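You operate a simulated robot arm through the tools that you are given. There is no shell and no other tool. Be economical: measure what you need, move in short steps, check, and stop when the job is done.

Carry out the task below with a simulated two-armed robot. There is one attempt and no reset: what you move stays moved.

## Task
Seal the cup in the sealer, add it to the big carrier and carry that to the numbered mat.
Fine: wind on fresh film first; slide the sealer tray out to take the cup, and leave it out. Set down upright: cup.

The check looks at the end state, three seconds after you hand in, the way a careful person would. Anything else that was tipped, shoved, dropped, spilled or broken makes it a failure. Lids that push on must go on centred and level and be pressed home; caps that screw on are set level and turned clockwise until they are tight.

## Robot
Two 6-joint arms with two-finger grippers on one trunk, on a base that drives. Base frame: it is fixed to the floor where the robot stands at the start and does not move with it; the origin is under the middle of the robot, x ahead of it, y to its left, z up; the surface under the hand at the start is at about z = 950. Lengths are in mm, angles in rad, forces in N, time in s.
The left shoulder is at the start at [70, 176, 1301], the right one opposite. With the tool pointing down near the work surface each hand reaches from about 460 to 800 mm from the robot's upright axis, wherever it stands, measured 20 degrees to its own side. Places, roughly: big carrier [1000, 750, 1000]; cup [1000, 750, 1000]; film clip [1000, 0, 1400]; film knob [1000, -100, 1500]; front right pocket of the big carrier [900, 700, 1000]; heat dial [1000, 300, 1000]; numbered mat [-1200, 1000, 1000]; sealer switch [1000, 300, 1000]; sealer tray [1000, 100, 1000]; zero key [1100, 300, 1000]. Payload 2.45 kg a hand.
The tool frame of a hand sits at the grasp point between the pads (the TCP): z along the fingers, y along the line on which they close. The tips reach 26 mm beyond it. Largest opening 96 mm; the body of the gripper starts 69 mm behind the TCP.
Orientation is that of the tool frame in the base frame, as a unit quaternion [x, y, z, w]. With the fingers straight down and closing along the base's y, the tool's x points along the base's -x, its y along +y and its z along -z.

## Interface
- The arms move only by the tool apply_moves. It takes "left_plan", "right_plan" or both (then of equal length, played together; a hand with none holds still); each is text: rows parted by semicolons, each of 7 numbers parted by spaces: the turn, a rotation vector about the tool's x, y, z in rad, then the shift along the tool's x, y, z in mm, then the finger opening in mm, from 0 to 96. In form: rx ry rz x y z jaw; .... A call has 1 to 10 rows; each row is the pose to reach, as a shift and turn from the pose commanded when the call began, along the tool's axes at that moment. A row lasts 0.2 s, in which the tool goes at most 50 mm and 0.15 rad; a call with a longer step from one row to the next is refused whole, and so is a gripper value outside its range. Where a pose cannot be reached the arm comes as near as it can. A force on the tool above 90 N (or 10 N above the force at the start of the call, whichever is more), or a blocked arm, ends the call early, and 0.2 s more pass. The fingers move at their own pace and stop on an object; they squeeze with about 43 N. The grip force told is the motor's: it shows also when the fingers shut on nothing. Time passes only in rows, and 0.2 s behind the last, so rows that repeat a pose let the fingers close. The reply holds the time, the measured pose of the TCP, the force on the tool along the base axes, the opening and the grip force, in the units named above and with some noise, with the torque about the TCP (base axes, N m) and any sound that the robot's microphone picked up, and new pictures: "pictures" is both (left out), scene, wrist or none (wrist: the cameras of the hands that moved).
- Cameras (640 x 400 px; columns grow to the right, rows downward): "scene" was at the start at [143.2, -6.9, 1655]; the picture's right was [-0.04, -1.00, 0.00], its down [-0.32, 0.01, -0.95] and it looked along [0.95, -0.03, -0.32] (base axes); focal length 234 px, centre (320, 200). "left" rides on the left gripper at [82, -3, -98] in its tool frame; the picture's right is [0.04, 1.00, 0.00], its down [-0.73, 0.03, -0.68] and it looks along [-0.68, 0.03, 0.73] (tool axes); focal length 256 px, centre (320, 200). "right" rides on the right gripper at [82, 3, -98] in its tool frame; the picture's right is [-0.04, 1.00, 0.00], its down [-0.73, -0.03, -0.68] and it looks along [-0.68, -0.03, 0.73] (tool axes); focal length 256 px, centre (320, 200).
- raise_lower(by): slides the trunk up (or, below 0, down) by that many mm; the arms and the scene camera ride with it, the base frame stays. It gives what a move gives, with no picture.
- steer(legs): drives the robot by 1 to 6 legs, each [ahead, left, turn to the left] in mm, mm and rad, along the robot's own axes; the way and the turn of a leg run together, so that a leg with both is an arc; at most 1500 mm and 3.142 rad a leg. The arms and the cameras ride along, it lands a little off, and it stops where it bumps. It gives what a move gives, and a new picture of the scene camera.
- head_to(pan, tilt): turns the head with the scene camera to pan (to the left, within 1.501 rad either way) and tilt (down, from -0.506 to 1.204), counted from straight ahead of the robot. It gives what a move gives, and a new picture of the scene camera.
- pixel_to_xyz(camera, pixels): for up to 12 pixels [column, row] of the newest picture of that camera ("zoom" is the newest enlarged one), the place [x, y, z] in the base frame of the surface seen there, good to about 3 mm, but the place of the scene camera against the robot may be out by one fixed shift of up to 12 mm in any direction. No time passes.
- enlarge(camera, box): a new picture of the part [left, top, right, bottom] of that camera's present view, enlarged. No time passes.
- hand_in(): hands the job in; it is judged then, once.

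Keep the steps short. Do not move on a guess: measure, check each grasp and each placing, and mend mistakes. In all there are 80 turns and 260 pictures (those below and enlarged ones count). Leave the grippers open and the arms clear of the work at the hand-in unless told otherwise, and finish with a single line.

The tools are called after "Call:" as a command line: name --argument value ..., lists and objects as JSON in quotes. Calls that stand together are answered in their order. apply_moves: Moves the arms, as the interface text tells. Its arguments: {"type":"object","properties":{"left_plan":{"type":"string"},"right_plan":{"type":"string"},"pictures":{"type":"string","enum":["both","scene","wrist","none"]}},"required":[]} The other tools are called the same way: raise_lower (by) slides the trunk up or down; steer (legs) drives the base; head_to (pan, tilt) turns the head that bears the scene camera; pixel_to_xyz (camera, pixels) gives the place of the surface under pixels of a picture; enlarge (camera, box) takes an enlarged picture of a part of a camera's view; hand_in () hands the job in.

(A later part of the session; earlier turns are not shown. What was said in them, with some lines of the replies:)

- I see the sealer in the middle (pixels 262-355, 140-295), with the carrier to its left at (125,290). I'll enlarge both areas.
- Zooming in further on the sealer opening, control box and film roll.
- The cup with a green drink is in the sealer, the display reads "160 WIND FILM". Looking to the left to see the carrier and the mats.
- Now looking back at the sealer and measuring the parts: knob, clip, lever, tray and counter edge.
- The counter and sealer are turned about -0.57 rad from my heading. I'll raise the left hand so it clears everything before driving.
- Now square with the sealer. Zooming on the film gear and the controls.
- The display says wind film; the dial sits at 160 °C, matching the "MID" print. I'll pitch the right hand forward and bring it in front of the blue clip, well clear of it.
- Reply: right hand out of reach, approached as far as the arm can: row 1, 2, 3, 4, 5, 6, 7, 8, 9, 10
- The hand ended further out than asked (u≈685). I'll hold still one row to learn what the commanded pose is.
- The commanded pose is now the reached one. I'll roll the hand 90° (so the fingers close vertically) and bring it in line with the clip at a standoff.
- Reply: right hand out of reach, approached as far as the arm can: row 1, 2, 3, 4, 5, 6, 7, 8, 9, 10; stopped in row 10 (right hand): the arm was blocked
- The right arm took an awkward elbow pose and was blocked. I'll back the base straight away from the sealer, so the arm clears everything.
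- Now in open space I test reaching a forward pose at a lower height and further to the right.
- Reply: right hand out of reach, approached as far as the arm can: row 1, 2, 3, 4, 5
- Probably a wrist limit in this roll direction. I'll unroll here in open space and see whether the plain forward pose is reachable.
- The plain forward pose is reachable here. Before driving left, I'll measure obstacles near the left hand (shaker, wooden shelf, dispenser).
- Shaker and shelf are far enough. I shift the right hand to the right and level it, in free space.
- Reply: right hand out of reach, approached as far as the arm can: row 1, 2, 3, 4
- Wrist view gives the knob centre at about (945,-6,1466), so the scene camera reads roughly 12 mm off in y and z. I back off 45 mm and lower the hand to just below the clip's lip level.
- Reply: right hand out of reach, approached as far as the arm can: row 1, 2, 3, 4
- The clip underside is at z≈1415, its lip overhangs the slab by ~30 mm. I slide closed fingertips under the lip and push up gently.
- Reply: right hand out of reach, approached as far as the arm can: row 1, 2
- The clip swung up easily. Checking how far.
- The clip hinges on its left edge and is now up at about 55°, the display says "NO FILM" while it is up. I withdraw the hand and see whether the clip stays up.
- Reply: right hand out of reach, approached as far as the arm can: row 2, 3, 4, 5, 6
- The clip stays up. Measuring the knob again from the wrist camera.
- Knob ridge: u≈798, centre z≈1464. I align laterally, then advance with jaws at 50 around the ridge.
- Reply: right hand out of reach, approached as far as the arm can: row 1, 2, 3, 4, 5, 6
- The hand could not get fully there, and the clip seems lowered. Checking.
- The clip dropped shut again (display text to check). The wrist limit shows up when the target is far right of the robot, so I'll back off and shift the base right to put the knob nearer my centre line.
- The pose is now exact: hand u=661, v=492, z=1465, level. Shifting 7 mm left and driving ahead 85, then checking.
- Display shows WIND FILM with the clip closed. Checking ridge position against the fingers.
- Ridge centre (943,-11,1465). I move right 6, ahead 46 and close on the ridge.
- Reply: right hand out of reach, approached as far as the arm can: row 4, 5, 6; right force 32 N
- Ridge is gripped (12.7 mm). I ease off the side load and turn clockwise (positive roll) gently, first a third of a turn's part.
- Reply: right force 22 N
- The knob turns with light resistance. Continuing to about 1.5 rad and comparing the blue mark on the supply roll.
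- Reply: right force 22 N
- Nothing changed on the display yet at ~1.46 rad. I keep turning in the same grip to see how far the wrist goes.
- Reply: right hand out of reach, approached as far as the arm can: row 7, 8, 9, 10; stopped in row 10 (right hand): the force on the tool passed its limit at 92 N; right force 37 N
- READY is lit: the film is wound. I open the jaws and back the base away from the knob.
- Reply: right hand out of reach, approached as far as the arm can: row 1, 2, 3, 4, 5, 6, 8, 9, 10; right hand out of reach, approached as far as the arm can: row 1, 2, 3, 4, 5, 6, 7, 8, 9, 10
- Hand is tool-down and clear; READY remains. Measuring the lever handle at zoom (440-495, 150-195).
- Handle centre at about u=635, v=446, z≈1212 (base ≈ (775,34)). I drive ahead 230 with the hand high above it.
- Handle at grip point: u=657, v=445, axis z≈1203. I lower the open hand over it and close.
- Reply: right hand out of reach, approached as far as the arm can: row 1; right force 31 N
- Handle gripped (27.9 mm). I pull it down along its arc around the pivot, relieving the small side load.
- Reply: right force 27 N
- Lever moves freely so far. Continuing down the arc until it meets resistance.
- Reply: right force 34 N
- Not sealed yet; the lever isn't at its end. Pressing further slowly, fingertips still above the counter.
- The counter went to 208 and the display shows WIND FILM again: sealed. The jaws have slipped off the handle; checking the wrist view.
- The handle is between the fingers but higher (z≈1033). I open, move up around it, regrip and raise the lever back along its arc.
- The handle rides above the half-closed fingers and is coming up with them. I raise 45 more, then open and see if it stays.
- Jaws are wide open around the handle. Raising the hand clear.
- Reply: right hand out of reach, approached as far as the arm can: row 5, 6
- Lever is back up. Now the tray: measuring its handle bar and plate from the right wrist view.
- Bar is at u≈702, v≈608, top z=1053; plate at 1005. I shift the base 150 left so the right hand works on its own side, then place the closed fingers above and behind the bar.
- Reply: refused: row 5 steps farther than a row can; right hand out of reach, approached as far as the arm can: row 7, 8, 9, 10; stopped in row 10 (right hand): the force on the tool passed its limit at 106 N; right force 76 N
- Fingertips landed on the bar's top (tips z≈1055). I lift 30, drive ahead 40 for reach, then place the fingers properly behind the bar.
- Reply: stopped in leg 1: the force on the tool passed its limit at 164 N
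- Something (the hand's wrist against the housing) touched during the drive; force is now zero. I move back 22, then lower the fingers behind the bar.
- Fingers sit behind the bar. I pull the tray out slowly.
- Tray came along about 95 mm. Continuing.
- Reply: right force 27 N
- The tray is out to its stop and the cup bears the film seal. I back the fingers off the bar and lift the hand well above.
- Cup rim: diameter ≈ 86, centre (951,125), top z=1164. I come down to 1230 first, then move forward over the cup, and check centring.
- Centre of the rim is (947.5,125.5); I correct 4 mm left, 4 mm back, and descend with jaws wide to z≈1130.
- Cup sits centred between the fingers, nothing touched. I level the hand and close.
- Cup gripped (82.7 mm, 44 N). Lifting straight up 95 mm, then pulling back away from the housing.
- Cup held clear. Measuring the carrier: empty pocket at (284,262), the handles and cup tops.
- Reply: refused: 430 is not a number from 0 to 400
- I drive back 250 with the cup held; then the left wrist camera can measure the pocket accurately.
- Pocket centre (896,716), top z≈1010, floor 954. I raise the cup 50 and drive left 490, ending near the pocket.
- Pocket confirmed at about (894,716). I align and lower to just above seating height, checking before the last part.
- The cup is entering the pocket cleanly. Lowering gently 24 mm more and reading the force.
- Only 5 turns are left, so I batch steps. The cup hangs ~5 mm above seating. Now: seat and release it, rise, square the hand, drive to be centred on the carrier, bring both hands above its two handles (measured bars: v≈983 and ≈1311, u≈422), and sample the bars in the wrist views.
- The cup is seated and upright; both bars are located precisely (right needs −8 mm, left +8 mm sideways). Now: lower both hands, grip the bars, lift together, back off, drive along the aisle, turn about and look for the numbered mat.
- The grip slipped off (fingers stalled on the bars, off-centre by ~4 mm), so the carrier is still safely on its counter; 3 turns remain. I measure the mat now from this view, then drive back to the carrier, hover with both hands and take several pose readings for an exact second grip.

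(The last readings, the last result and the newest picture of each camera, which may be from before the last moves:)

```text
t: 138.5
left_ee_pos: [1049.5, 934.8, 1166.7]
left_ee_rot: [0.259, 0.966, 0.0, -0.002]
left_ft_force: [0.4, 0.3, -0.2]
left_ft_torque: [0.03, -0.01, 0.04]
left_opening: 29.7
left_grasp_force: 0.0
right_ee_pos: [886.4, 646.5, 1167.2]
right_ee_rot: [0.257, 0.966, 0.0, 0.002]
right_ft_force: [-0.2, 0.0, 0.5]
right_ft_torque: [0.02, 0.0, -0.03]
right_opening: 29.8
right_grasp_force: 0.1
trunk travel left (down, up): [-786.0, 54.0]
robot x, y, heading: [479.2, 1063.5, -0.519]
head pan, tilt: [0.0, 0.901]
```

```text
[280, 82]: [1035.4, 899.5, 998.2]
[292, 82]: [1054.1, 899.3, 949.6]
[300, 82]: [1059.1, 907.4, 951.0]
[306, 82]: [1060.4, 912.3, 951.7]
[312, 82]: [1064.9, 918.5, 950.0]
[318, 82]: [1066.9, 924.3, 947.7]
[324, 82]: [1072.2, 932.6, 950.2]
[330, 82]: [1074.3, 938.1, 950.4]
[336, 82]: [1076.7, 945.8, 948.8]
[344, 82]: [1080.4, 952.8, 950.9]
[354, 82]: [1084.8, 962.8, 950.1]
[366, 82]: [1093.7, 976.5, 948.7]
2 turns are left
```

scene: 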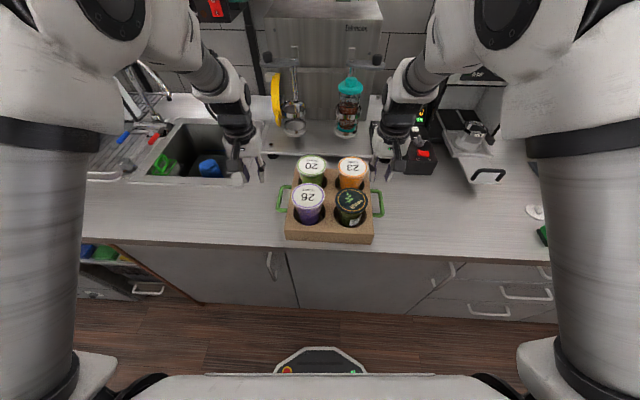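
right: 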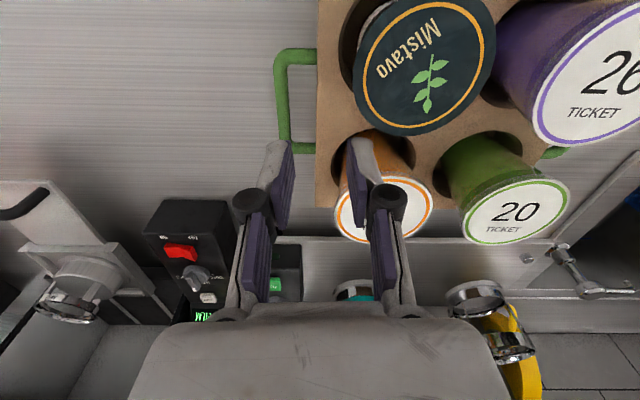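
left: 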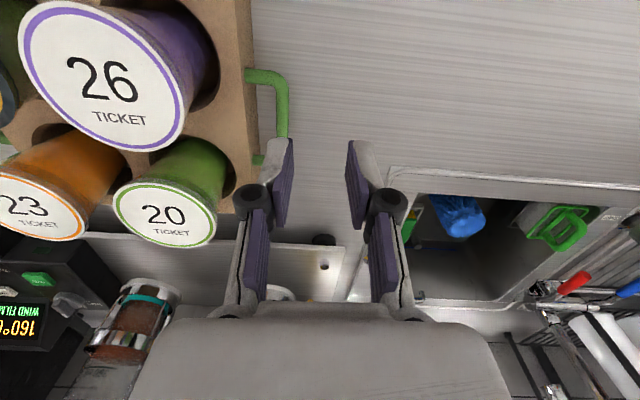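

Mat centre ≈ (-1184, 963), z ≈ 948, ~265 mm square. Now with exact offsets I set both hands on the bars (centred), close with a small in-and-out wiggle so both pads seat, lift together, and carry to hover before the mat.

Call:
apply_moves --left_plan "0 0 0.025 -24 -20 0 30; 0 0 0.053 -48.6 -41.3 0 30; 0 0 0.053 -48.6 -41.3 45 30; 0 0 0.053 -48.6 -41.3 90 30; 0 0 0.053 -48.6 -41.3 130 30; 0 0 0.053 -48.6 -41.3 158 30; 0 0 0.053 -48.6 -41.3 170 30; 0 0 0.053 -48.6 -41.3 170 16; 0 0 0.053 -48.6 -41.3 170 0; 0 0 0.053 -48.6 -41.3 170 0" --right_plan "0 0 0.025 -14 -20 0 30; 0 0 0.053 -27.4 -40.2 0 30; 0 0 0.053 -27.4 -40.2 45 30; 0 0 0.053 -27.4 -40.2 90 30; 0 0 0.053 -27.4 -40.2 130 30; 0 0 0.053 -27.4 -40.2 158 30; 0 0 0.053 -27.4 -40.2 170 30; 0 0 0.053 -27.4 -40.2 170 16; 0 0 0.053 -27.4 -40.2 170 0; 0 0 0.053 -27.4 -40.2 170 0" --pictures "wrist"

Call:
apply_moves --left_plan "0 0 0 0 -1.5 0 0; 0 0 0 0 -3 0 0; 0 0 0 0 -4.5 0 0; 0 0 0 0 -3 0 0; 0 0 0 0 -1.5 0 0; 0 0 0 0 0 0 0; 0 0 0 0 1.5 0 0; 0 0 0 0 3 0 0; 0 0 0 0 1.5 0 0; 0 0 0 0 0 0 0" --right_plan "0 0 0 0 1.5 0 0; 0 0 0 0 3 0 0; 0 0 0 0 4.5 0 0; 0 0 0 0 3 0 0; 0 0 0 0 1.5 0 0; 0 0 0 0 0 0 0; 0 0 0 0 -1.5 0 0; 0 0 0 0 -3 0 0; 0 0 0 0 -1.5 0 0; 0 0 0 0 0 0 0" --pictures "wrist"

Call:
apply_moves --left_plan "0 0 0 0 0 -4 0; 0 0 0 0 0 -12 0; 0 0 0 0 0 -25 0; 0 0 0 0 0 -45 0; 0 0 0 0 0 -68 0; 0 0 0 0 0 -92 0; 0 0 0 0 0 -118 0; 0 0 0 0 0 -143 0; 0 0 0 0 0 -160 0; 0 0 0 0 0 -170 0" --right_plan "0 0 0 0 0 -4 0; 0 0 0 0 0 -12 0; 0 0 0 0 0 -25 0; 0 0 0 0 0 -45 0; 0 0 0 0 0 -68 0; 0 0 0 0 0 -92 0; 0 0 0 0 0 -118 0; 0 0 0 0 0 -143 0; 0 0 0 0 0 -160 0; 0 0 0 0 0 -170 0" --pictures "both"

Call:
steer --legs '[[-265, 0, 0], [0, -950, 0], [0, 0, 1.57], [0, 0, 1.57], [500, 0, 0]]'

Call:
apply_moves --left_plan "0 0 0 0 0 0 0; 0 0 0 0 0 0 0" --right_plan "0 0 0 0 0 0 0; 0 0 0 0 0 0 0" --pictures "wrist"

Call:
head_to --pan 0.0 --tilt 0.85

Call:
apply_moves --left_plan "0 0 0 0 0 0 0; 0 0 0 0 0 0 0" --right_plan "0 0 0 0 0 0 0; 0 0 0 0 0 0 0" --pictures "none"

Call:
apply_moves --left_plan "0 0 0 0 0 0 0; 0 0 0 0 0 0 0" --right_plan "0 0 0 0 0 0 0; 0 0 0 0 0 0 0" --pictures "none"

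```text
t: 140.7
left_ee_pos: [1071.6, 876.8, 996.7]
left_ee_rot: [0.285, 0.959, 0.001, -0.002]
left_ft_force: [0.4, 0.4, 0.4]
left_ft_torque: [-0.14, -0.2, -0.94]
left_opening: 12.3
left_grasp_force: 39.1
right_ee_pos: [889.1, 598.1, 996.5]
right_ee_rot: [0.282, 0.959, 0.001, 0.001]
right_ft_force: [-0.7, -1.9, -1.7]
right_ft_torque: [-0.19, -0.3, 0.09]
right_opening: 12.5
right_grasp_force: 38.8
trunk travel left (down, up): [-786.0, 54.0]
robot x, y, heading: [478.1, 1061.4, -0.523]
head pan, tilt: [0.0, 0.901]
```

right: 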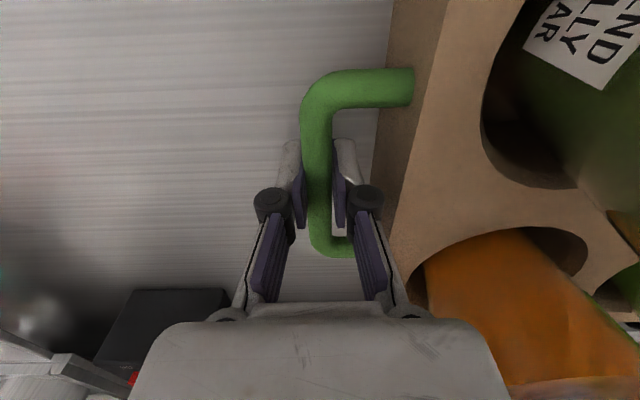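
left: 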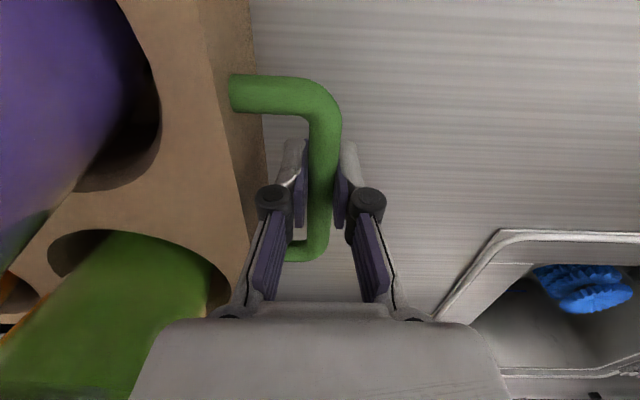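

```text
t: 142.9
left_ee_pos: [1072.2, 875.7, 996.1]
left_ee_rot: [0.283, 0.959, -0.001, -0.001]
left_ft_force: [-11.3, -12.3, -8.6]
left_ft_torque: [-0.2, -0.23, -0.93]
left_opening: 12.5
left_grasp_force: 40.0
right_ee_pos: [890.2, 597.7, 996.6]
right_ee_rot: [0.282, 0.959, 0.0, 0.002]
right_ft_force: [8.3, 13.1, 3.2]
right_ft_torque: [-0.59, -1.01, -0.02]
right_opening: 12.1
right_grasp_force: 38.7
trunk travel left (down, up): [-786.0, 54.0]
robot x, y, heading: [476.9, 1060.0, -0.522]
head pan, tilt: [0.0, 0.901]
```

right: 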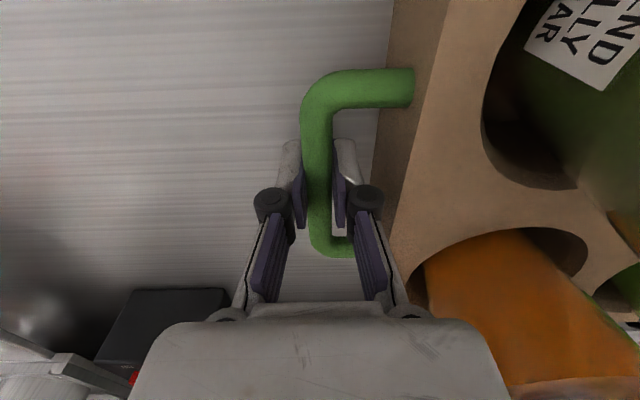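
left: 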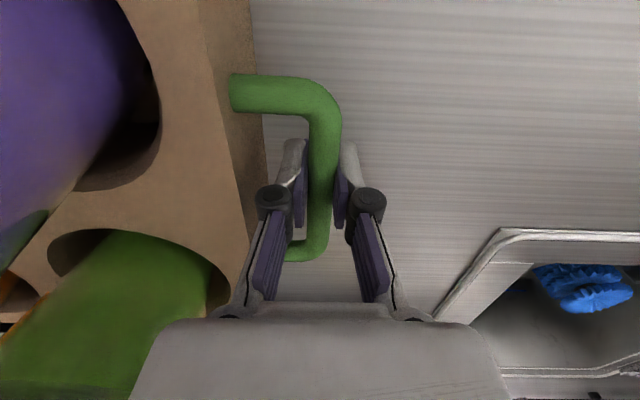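

```text
t: 145.1
left_ee_pos: [1074.4, 873.7, 1164.9]
left_ee_rot: [0.283, 0.959, 0.0, -0.002]
left_ft_force: [-29.2, -37.3, -13.1]
left_ft_torque: [0.03, 0.19, -0.95]
left_opening: 12.6
left_grasp_force: 39.6
right_ee_pos: [889.9, 595.3, 1163.9]
right_ee_rot: [0.283, 0.959, 0.002, 0.0]
right_ft_force: [28.5, 37.5, -10.7]
right_ft_torque: [0.08, -0.03, -0.12]
right_opening: 12.4
right_grasp_force: 39.0
trunk travel left (down, up): [-786.0, 54.0]
robot x, y, heading: [480.1, 1064.5, -0.518]
head pan, tilt: [0.0, 0.901]
```

scene: 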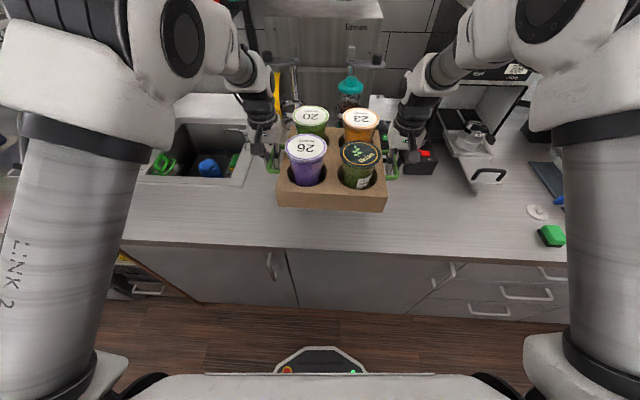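
right: 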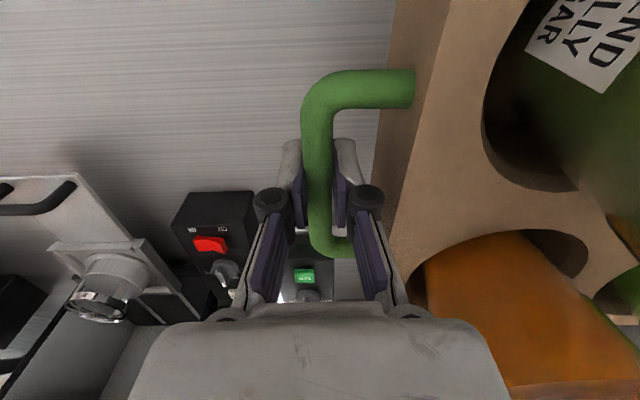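
left: 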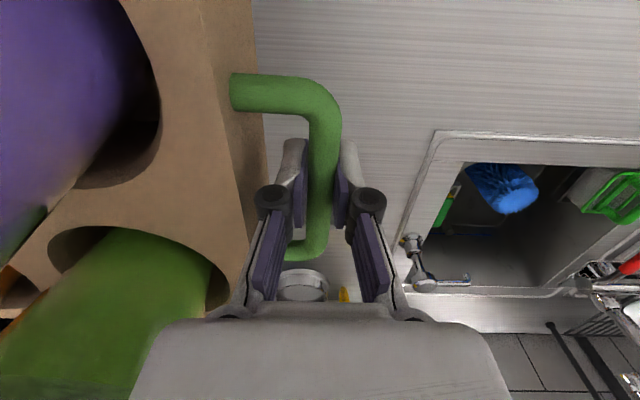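

```text
t: 161.7
left_ee_pos: [-1236.2, 797.7, 1166.4]
left_ee_rot: [0.961, -0.275, 0.002, -0.001]
left_ft_force: [30.5, 41.5, -11.3]
left_ft_torque: [-0.02, -0.15, -0.95]
left_opening: 13.0
left_grasp_force: 39.8
right_ee_pos: [-1057.5, 1078.6, 1164.4]
right_ee_rot: [0.961, -0.276, -0.001, 0.003]
right_ft_force: [-31.1, -42.3, -9.9]
right_ft_torque: [-0.19, 0.02, -0.08]
right_opening: 12.2
right_grasp_force: 39.4
trunk travel left (down, up): [-786.0, 54.0]
robot x, y, heading: [-638.1, 619.3, 2.635]
head pan, tilt: [0.0, 0.901]
```

scene: 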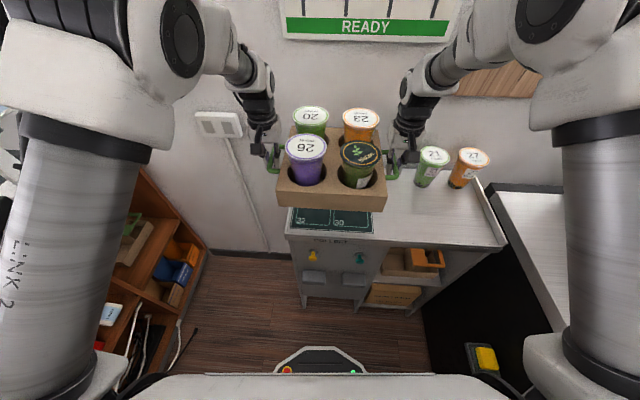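

```text
t: 162.2
left_ee_pos: [-1236.9, 796.8, 1166.1]
left_ee_rot: [0.961, -0.276, 0.004, 0.0]
left_ft_force: [8.0, 5.6, -12.1]
left_ft_torque: [-0.06, -0.14, -0.94]
left_opening: 12.8
left_grasp_force: 39.8
right_ee_pos: [-1057.8, 1078.4, 1164.3]
right_ee_rot: [0.961, -0.276, -0.001, 0.002]
right_ft_force: [-7.7, -6.2, -10.3]
right_ft_torque: [-0.04, -0.08, 0.03]
right_opening: 12.1
right_grasp_force: 39.4
trunk travel left (down, up): [-786.0, 54.0]
robot x, y, heading: [-643.6, 618.2, 2.632]
head pan, tilt: [0.0, 0.901]
```

right: 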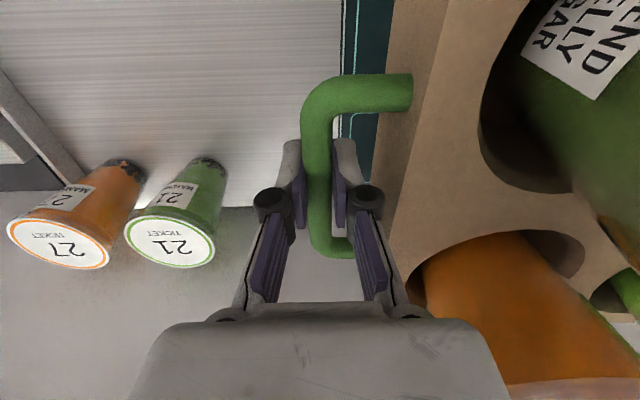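
left: 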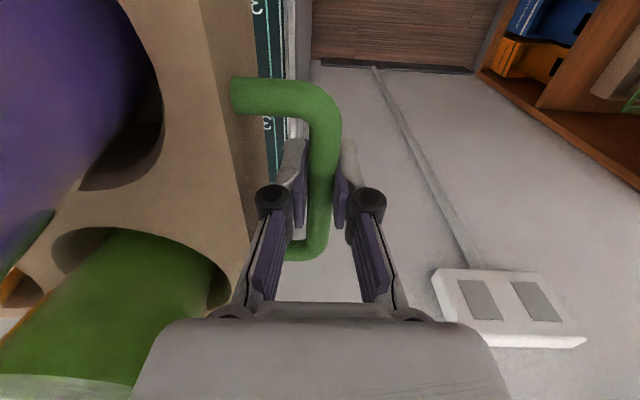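

```text
t: 162.9
left_ee_pos: [-1236.8, 799.4, 1165.1]
left_ee_rot: [0.961, -0.275, 0.003, -0.001]
left_ft_force: [9.9, 9.9, -10.7]
left_ft_torque: [-0.22, -0.32, -0.98]
left_opening: 12.7
left_grasp_force: 38.9
right_ee_pos: [-1058.0, 1077.8, 1164.4]
right_ee_rot: [0.961, -0.278, 0.0, 0.002]
right_ft_force: [-10.9, -10.3, -10.7]
right_ft_torque: [0.04, 0.15, -0.07]
right_opening: 12.1
right_grasp_force: 39.5
trunk travel left (down, up): [-786.0, 54.0]
robot x, y, heading: [-640.1, 616.1, 2.635]
head pan, tilt: [0.0, 0.85]
```

scene: 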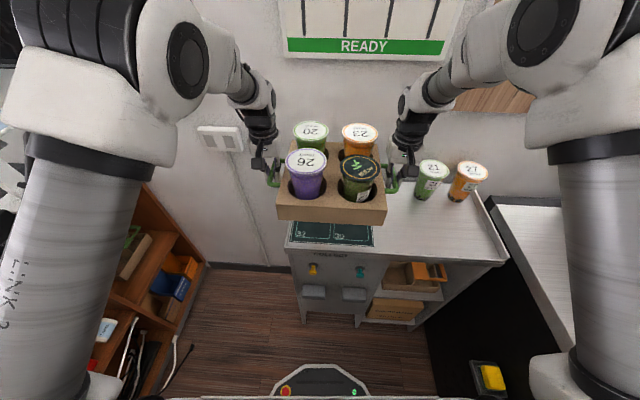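

```text
t: 163.5
left_ee_pos: [-1238.4, 797.8, 1165.9]
left_ee_rot: [0.961, -0.275, 0.003, -0.001]
left_ft_force: [11.9, 12.5, -11.5]
left_ft_torque: [-0.11, -0.18, -0.95]
left_opening: 12.6
left_grasp_force: 39.4
right_ee_pos: [-1057.8, 1078.5, 1163.8]
right_ee_rot: [0.961, -0.278, 0.0, 0.002]
right_ft_force: [-11.4, -12.9, -10.3]
right_ft_torque: [-0.08, 0.01, -0.06]
right_opening: 12.3
right_grasp_force: 38.7
trunk travel left (down, up): [-786.0, 54.0]
robot x, y, heading: [-644.4, 617.2, 2.631]
head pan, tilt: [0.0, 0.85]
```

```text
t: 164.1
left_ee_pos: [-1236.9, 798.6, 1166.0]
left_ee_rot: [0.961, -0.276, 0.003, 0.0]
left_ft_force: [13.4, 16.5, -10.8]
left_ft_torque: [0.01, -0.09, -0.95]
left_opening: 12.7
left_grasp_force: 39.9
right_ee_pos: [-1057.6, 1078.4, 1162.8]
right_ee_rot: [0.961, -0.276, 0.0, 0.003]
right_ft_force: [-13.9, -15.9, -11.1]
right_ft_torque: [-0.12, -0.1, -0.04]
right_opening: 12.0
right_grasp_force: 39.0
trunk travel left (down, up): [-786.0, 54.0]
robot x, y, heading: [-640.0, 618.2, 2.638]
head pan, tilt: [0.0, 0.85]
1 turns are left
```

The carrier is held level right before the mat. Its centre needs 38 mm forward and ~5 mm to the right. Last turn: I correct with both arms, lower gently onto the mat, release, raise the hands clear, back off and hand in.

Call:
apply_moves --left_plan "0 0 0 -19 -2.5 0 0; 0 0 0 -38 -5 0 0; 0 0 0 -38 -5 45 0; 0 0 0 -38 -5 85 0; 0 0 0 -38 -5 120 0; 0 0 0 -38 -5 142 0; 0 0 0 -38 -5 156 0; 0 0 0 -38 -5 164 0; 0 0 0 -38 -5 168 0; 0 0 0 -38 -5 170.5 0" --right_plan "0 0 0 -19 -2.5 0 0; 0 0 0 -38 -5 0 0; 0 0 0 -38 -5 45 0; 0 0 0 -38 -5 85 0; 0 0 0 -38 -5 120 0; 0 0 0 -38 -5 142 0; 0 0 0 -38 -5 156 0; 0 0 0 -38 -5 164 0; 0 0 0 -38 -5 168 0; 0 0 0 -38 -5 170.5 0" --pictures "none"

Call:
apply_moves --left_plan "0 0 0 0 0 0 0; 0 0 0 0 0 0 20; 0 0 0 0 0 0 30; 0 0 0 0 0 0 30; 0 0 0 0 0 -15 30; 0 0 0 0 0 -45 30; 0 0 0 0 0 -90 30; 0 0 0 0 0 -135 30; 0 0 0 0 0 -180 30; 0 0 0 0 0 -220 30" --right_plan "0 0 0 0 0 0 0; 0 0 0 0 0 0 20; 0 0 0 0 0 0 30; 0 0 0 0 0 0 30; 0 0 0 0 0 -15 30; 0 0 0 0 0 -45 30; 0 0 0 0 0 -90 30; 0 0 0 0 0 -135 30; 0 0 0 0 0 -180 30; 0 0 0 0 0 -220 30" --pictures "scene"

Call:
steer --legs '[[-200, 0, 0]]'

Call:
apply_moves --left_plan "0 0 0 0 0 0 96; 0 0 0 0 0 0 96" --right_plan "0 0 0 0 0 0 96; 0 0 0 0 0 0 96" --pictures "none"

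Call:
hand_in

```text
t: 166.3
left_ee_pos: [-1264.1, 820.6, 998.3]
left_ee_rot: [0.961, -0.275, 0.002, -0.001]
left_ft_force: [7.0, 20.2, -8.6]
left_ft_torque: [0.48, 0.56, -0.67]
left_opening: 12.4
left_grasp_force: 39.4
right_ee_pos: [-1088.6, 1103.1, 997.0]
right_ee_rot: [0.961, -0.276, -0.004, 0.001]
right_ft_force: [-14.6, -9.1, 24.2]
right_ft_torque: [-0.27, -0.35, 0.55]
right_opening: 12.2
right_grasp_force: 39.1
trunk travel left (down, up): [-786.0, 54.0]
robot x, y, heading: [-642.0, 612.5, 2.631]
head pan, tilt: [0.0, 0.85]
```

```text
t: 168.5
left_ee_pos: [-1261.2, 817.6, 1214.3]
left_ee_rot: [0.961, -0.276, 0.002, -0.001]
left_ft_force: [0.8, -1.0, 0.8]
left_ft_torque: [0.01, 0.0, 0.0]
left_opening: 30.2
left_grasp_force: 0.1
right_ee_pos: [-1084.5, 1100.0, 1216.6]
right_ee_rot: [0.961, -0.276, -0.002, 0.001]
right_ft_force: [0.4, 0.1, 0.4]
right_ft_torque: [0.01, 0.05, -0.02]
right_opening: 30.2
right_grasp_force: 0.1
trunk travel left (down, up): [-786.0, 54.0]
robot x, y, heading: [-638.3, 614.3, 2.628]
head pan, tilt: [0.0, 0.85]
```

scene: 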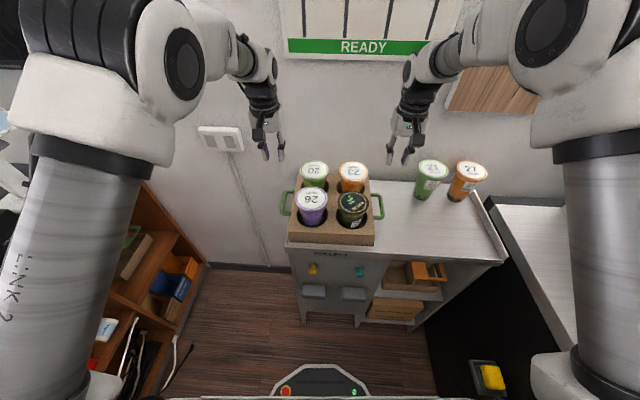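

```text
t: 170.1
left_ee_pos: [-1094.6, 728.2, 1212.5]
left_ee_rot: [0.96, -0.279, 0.004, -0.001]
left_ft_force: [0.5, -0.8, -0.3]
left_ft_torque: [-0.01, -0.03, 0.0]
left_opening: 29.8
left_grasp_force: 0.1
right_ee_pos: [-916.4, 1011.3, 1211.9]
right_ee_rot: [0.96, -0.28, 0.0, 0.002]
right_ft_force: [-1.3, 0.0, -0.7]
right_ft_torque: [-0.04, -0.04, 0.02]
right_opening: 29.8
right_grasp_force: 0.1
trunk travel left (down, up): [-786.0, 54.0]
robot x, y, heading: [-470.5, 519.9, 2.626]
head pan, tilt: [0.0, 0.85]
```

scene: 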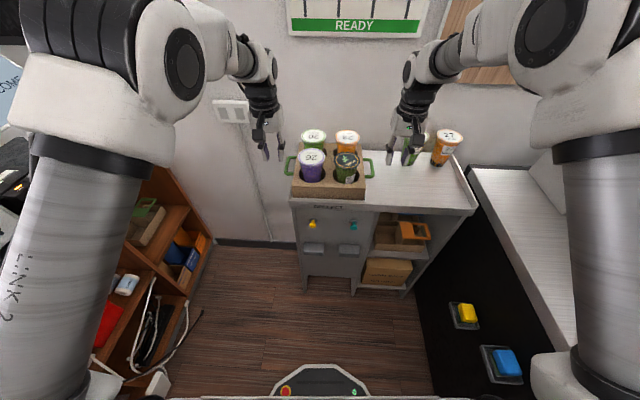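

```text
t: 170.7
left_ee_pos: [-1093.8, 728.1, 1213.6]
left_ee_rot: [0.96, -0.279, 0.003, 0.0]
left_ft_force: [0.1, -0.2, 0.7]
left_ft_torque: [-0.03, -0.05, 0.01]
left_opening: 96.0
left_grasp_force: 0.0
right_ee_pos: [-915.0, 1009.2, 1212.3]
right_ee_rot: [0.96, -0.28, -0.001, 0.002]
right_ft_force: [-0.2, -0.6, -0.2]
right_ft_torque: [0.0, 0.03, -0.03]
right_opening: 95.8
right_grasp_force: 0.1
trunk travel left (down, up): [-786.0, 54.0]
robot x, y, heading: [-471.4, 524.2, 2.626]
head pan, tilt: [0.0, 0.85]
```

```text
The job is handed in.
```

Job handed in: fresh film wound, cup sealed (counter went from 207 to 208), sealer tray left out, cup upright in the big carrier's front right pocket, carrier on the numbered mat by the last picture (its final centring not measured), both grippers open and clear; along the way the hand bumped the sealer housing once (164 N stop) with no visible shift.
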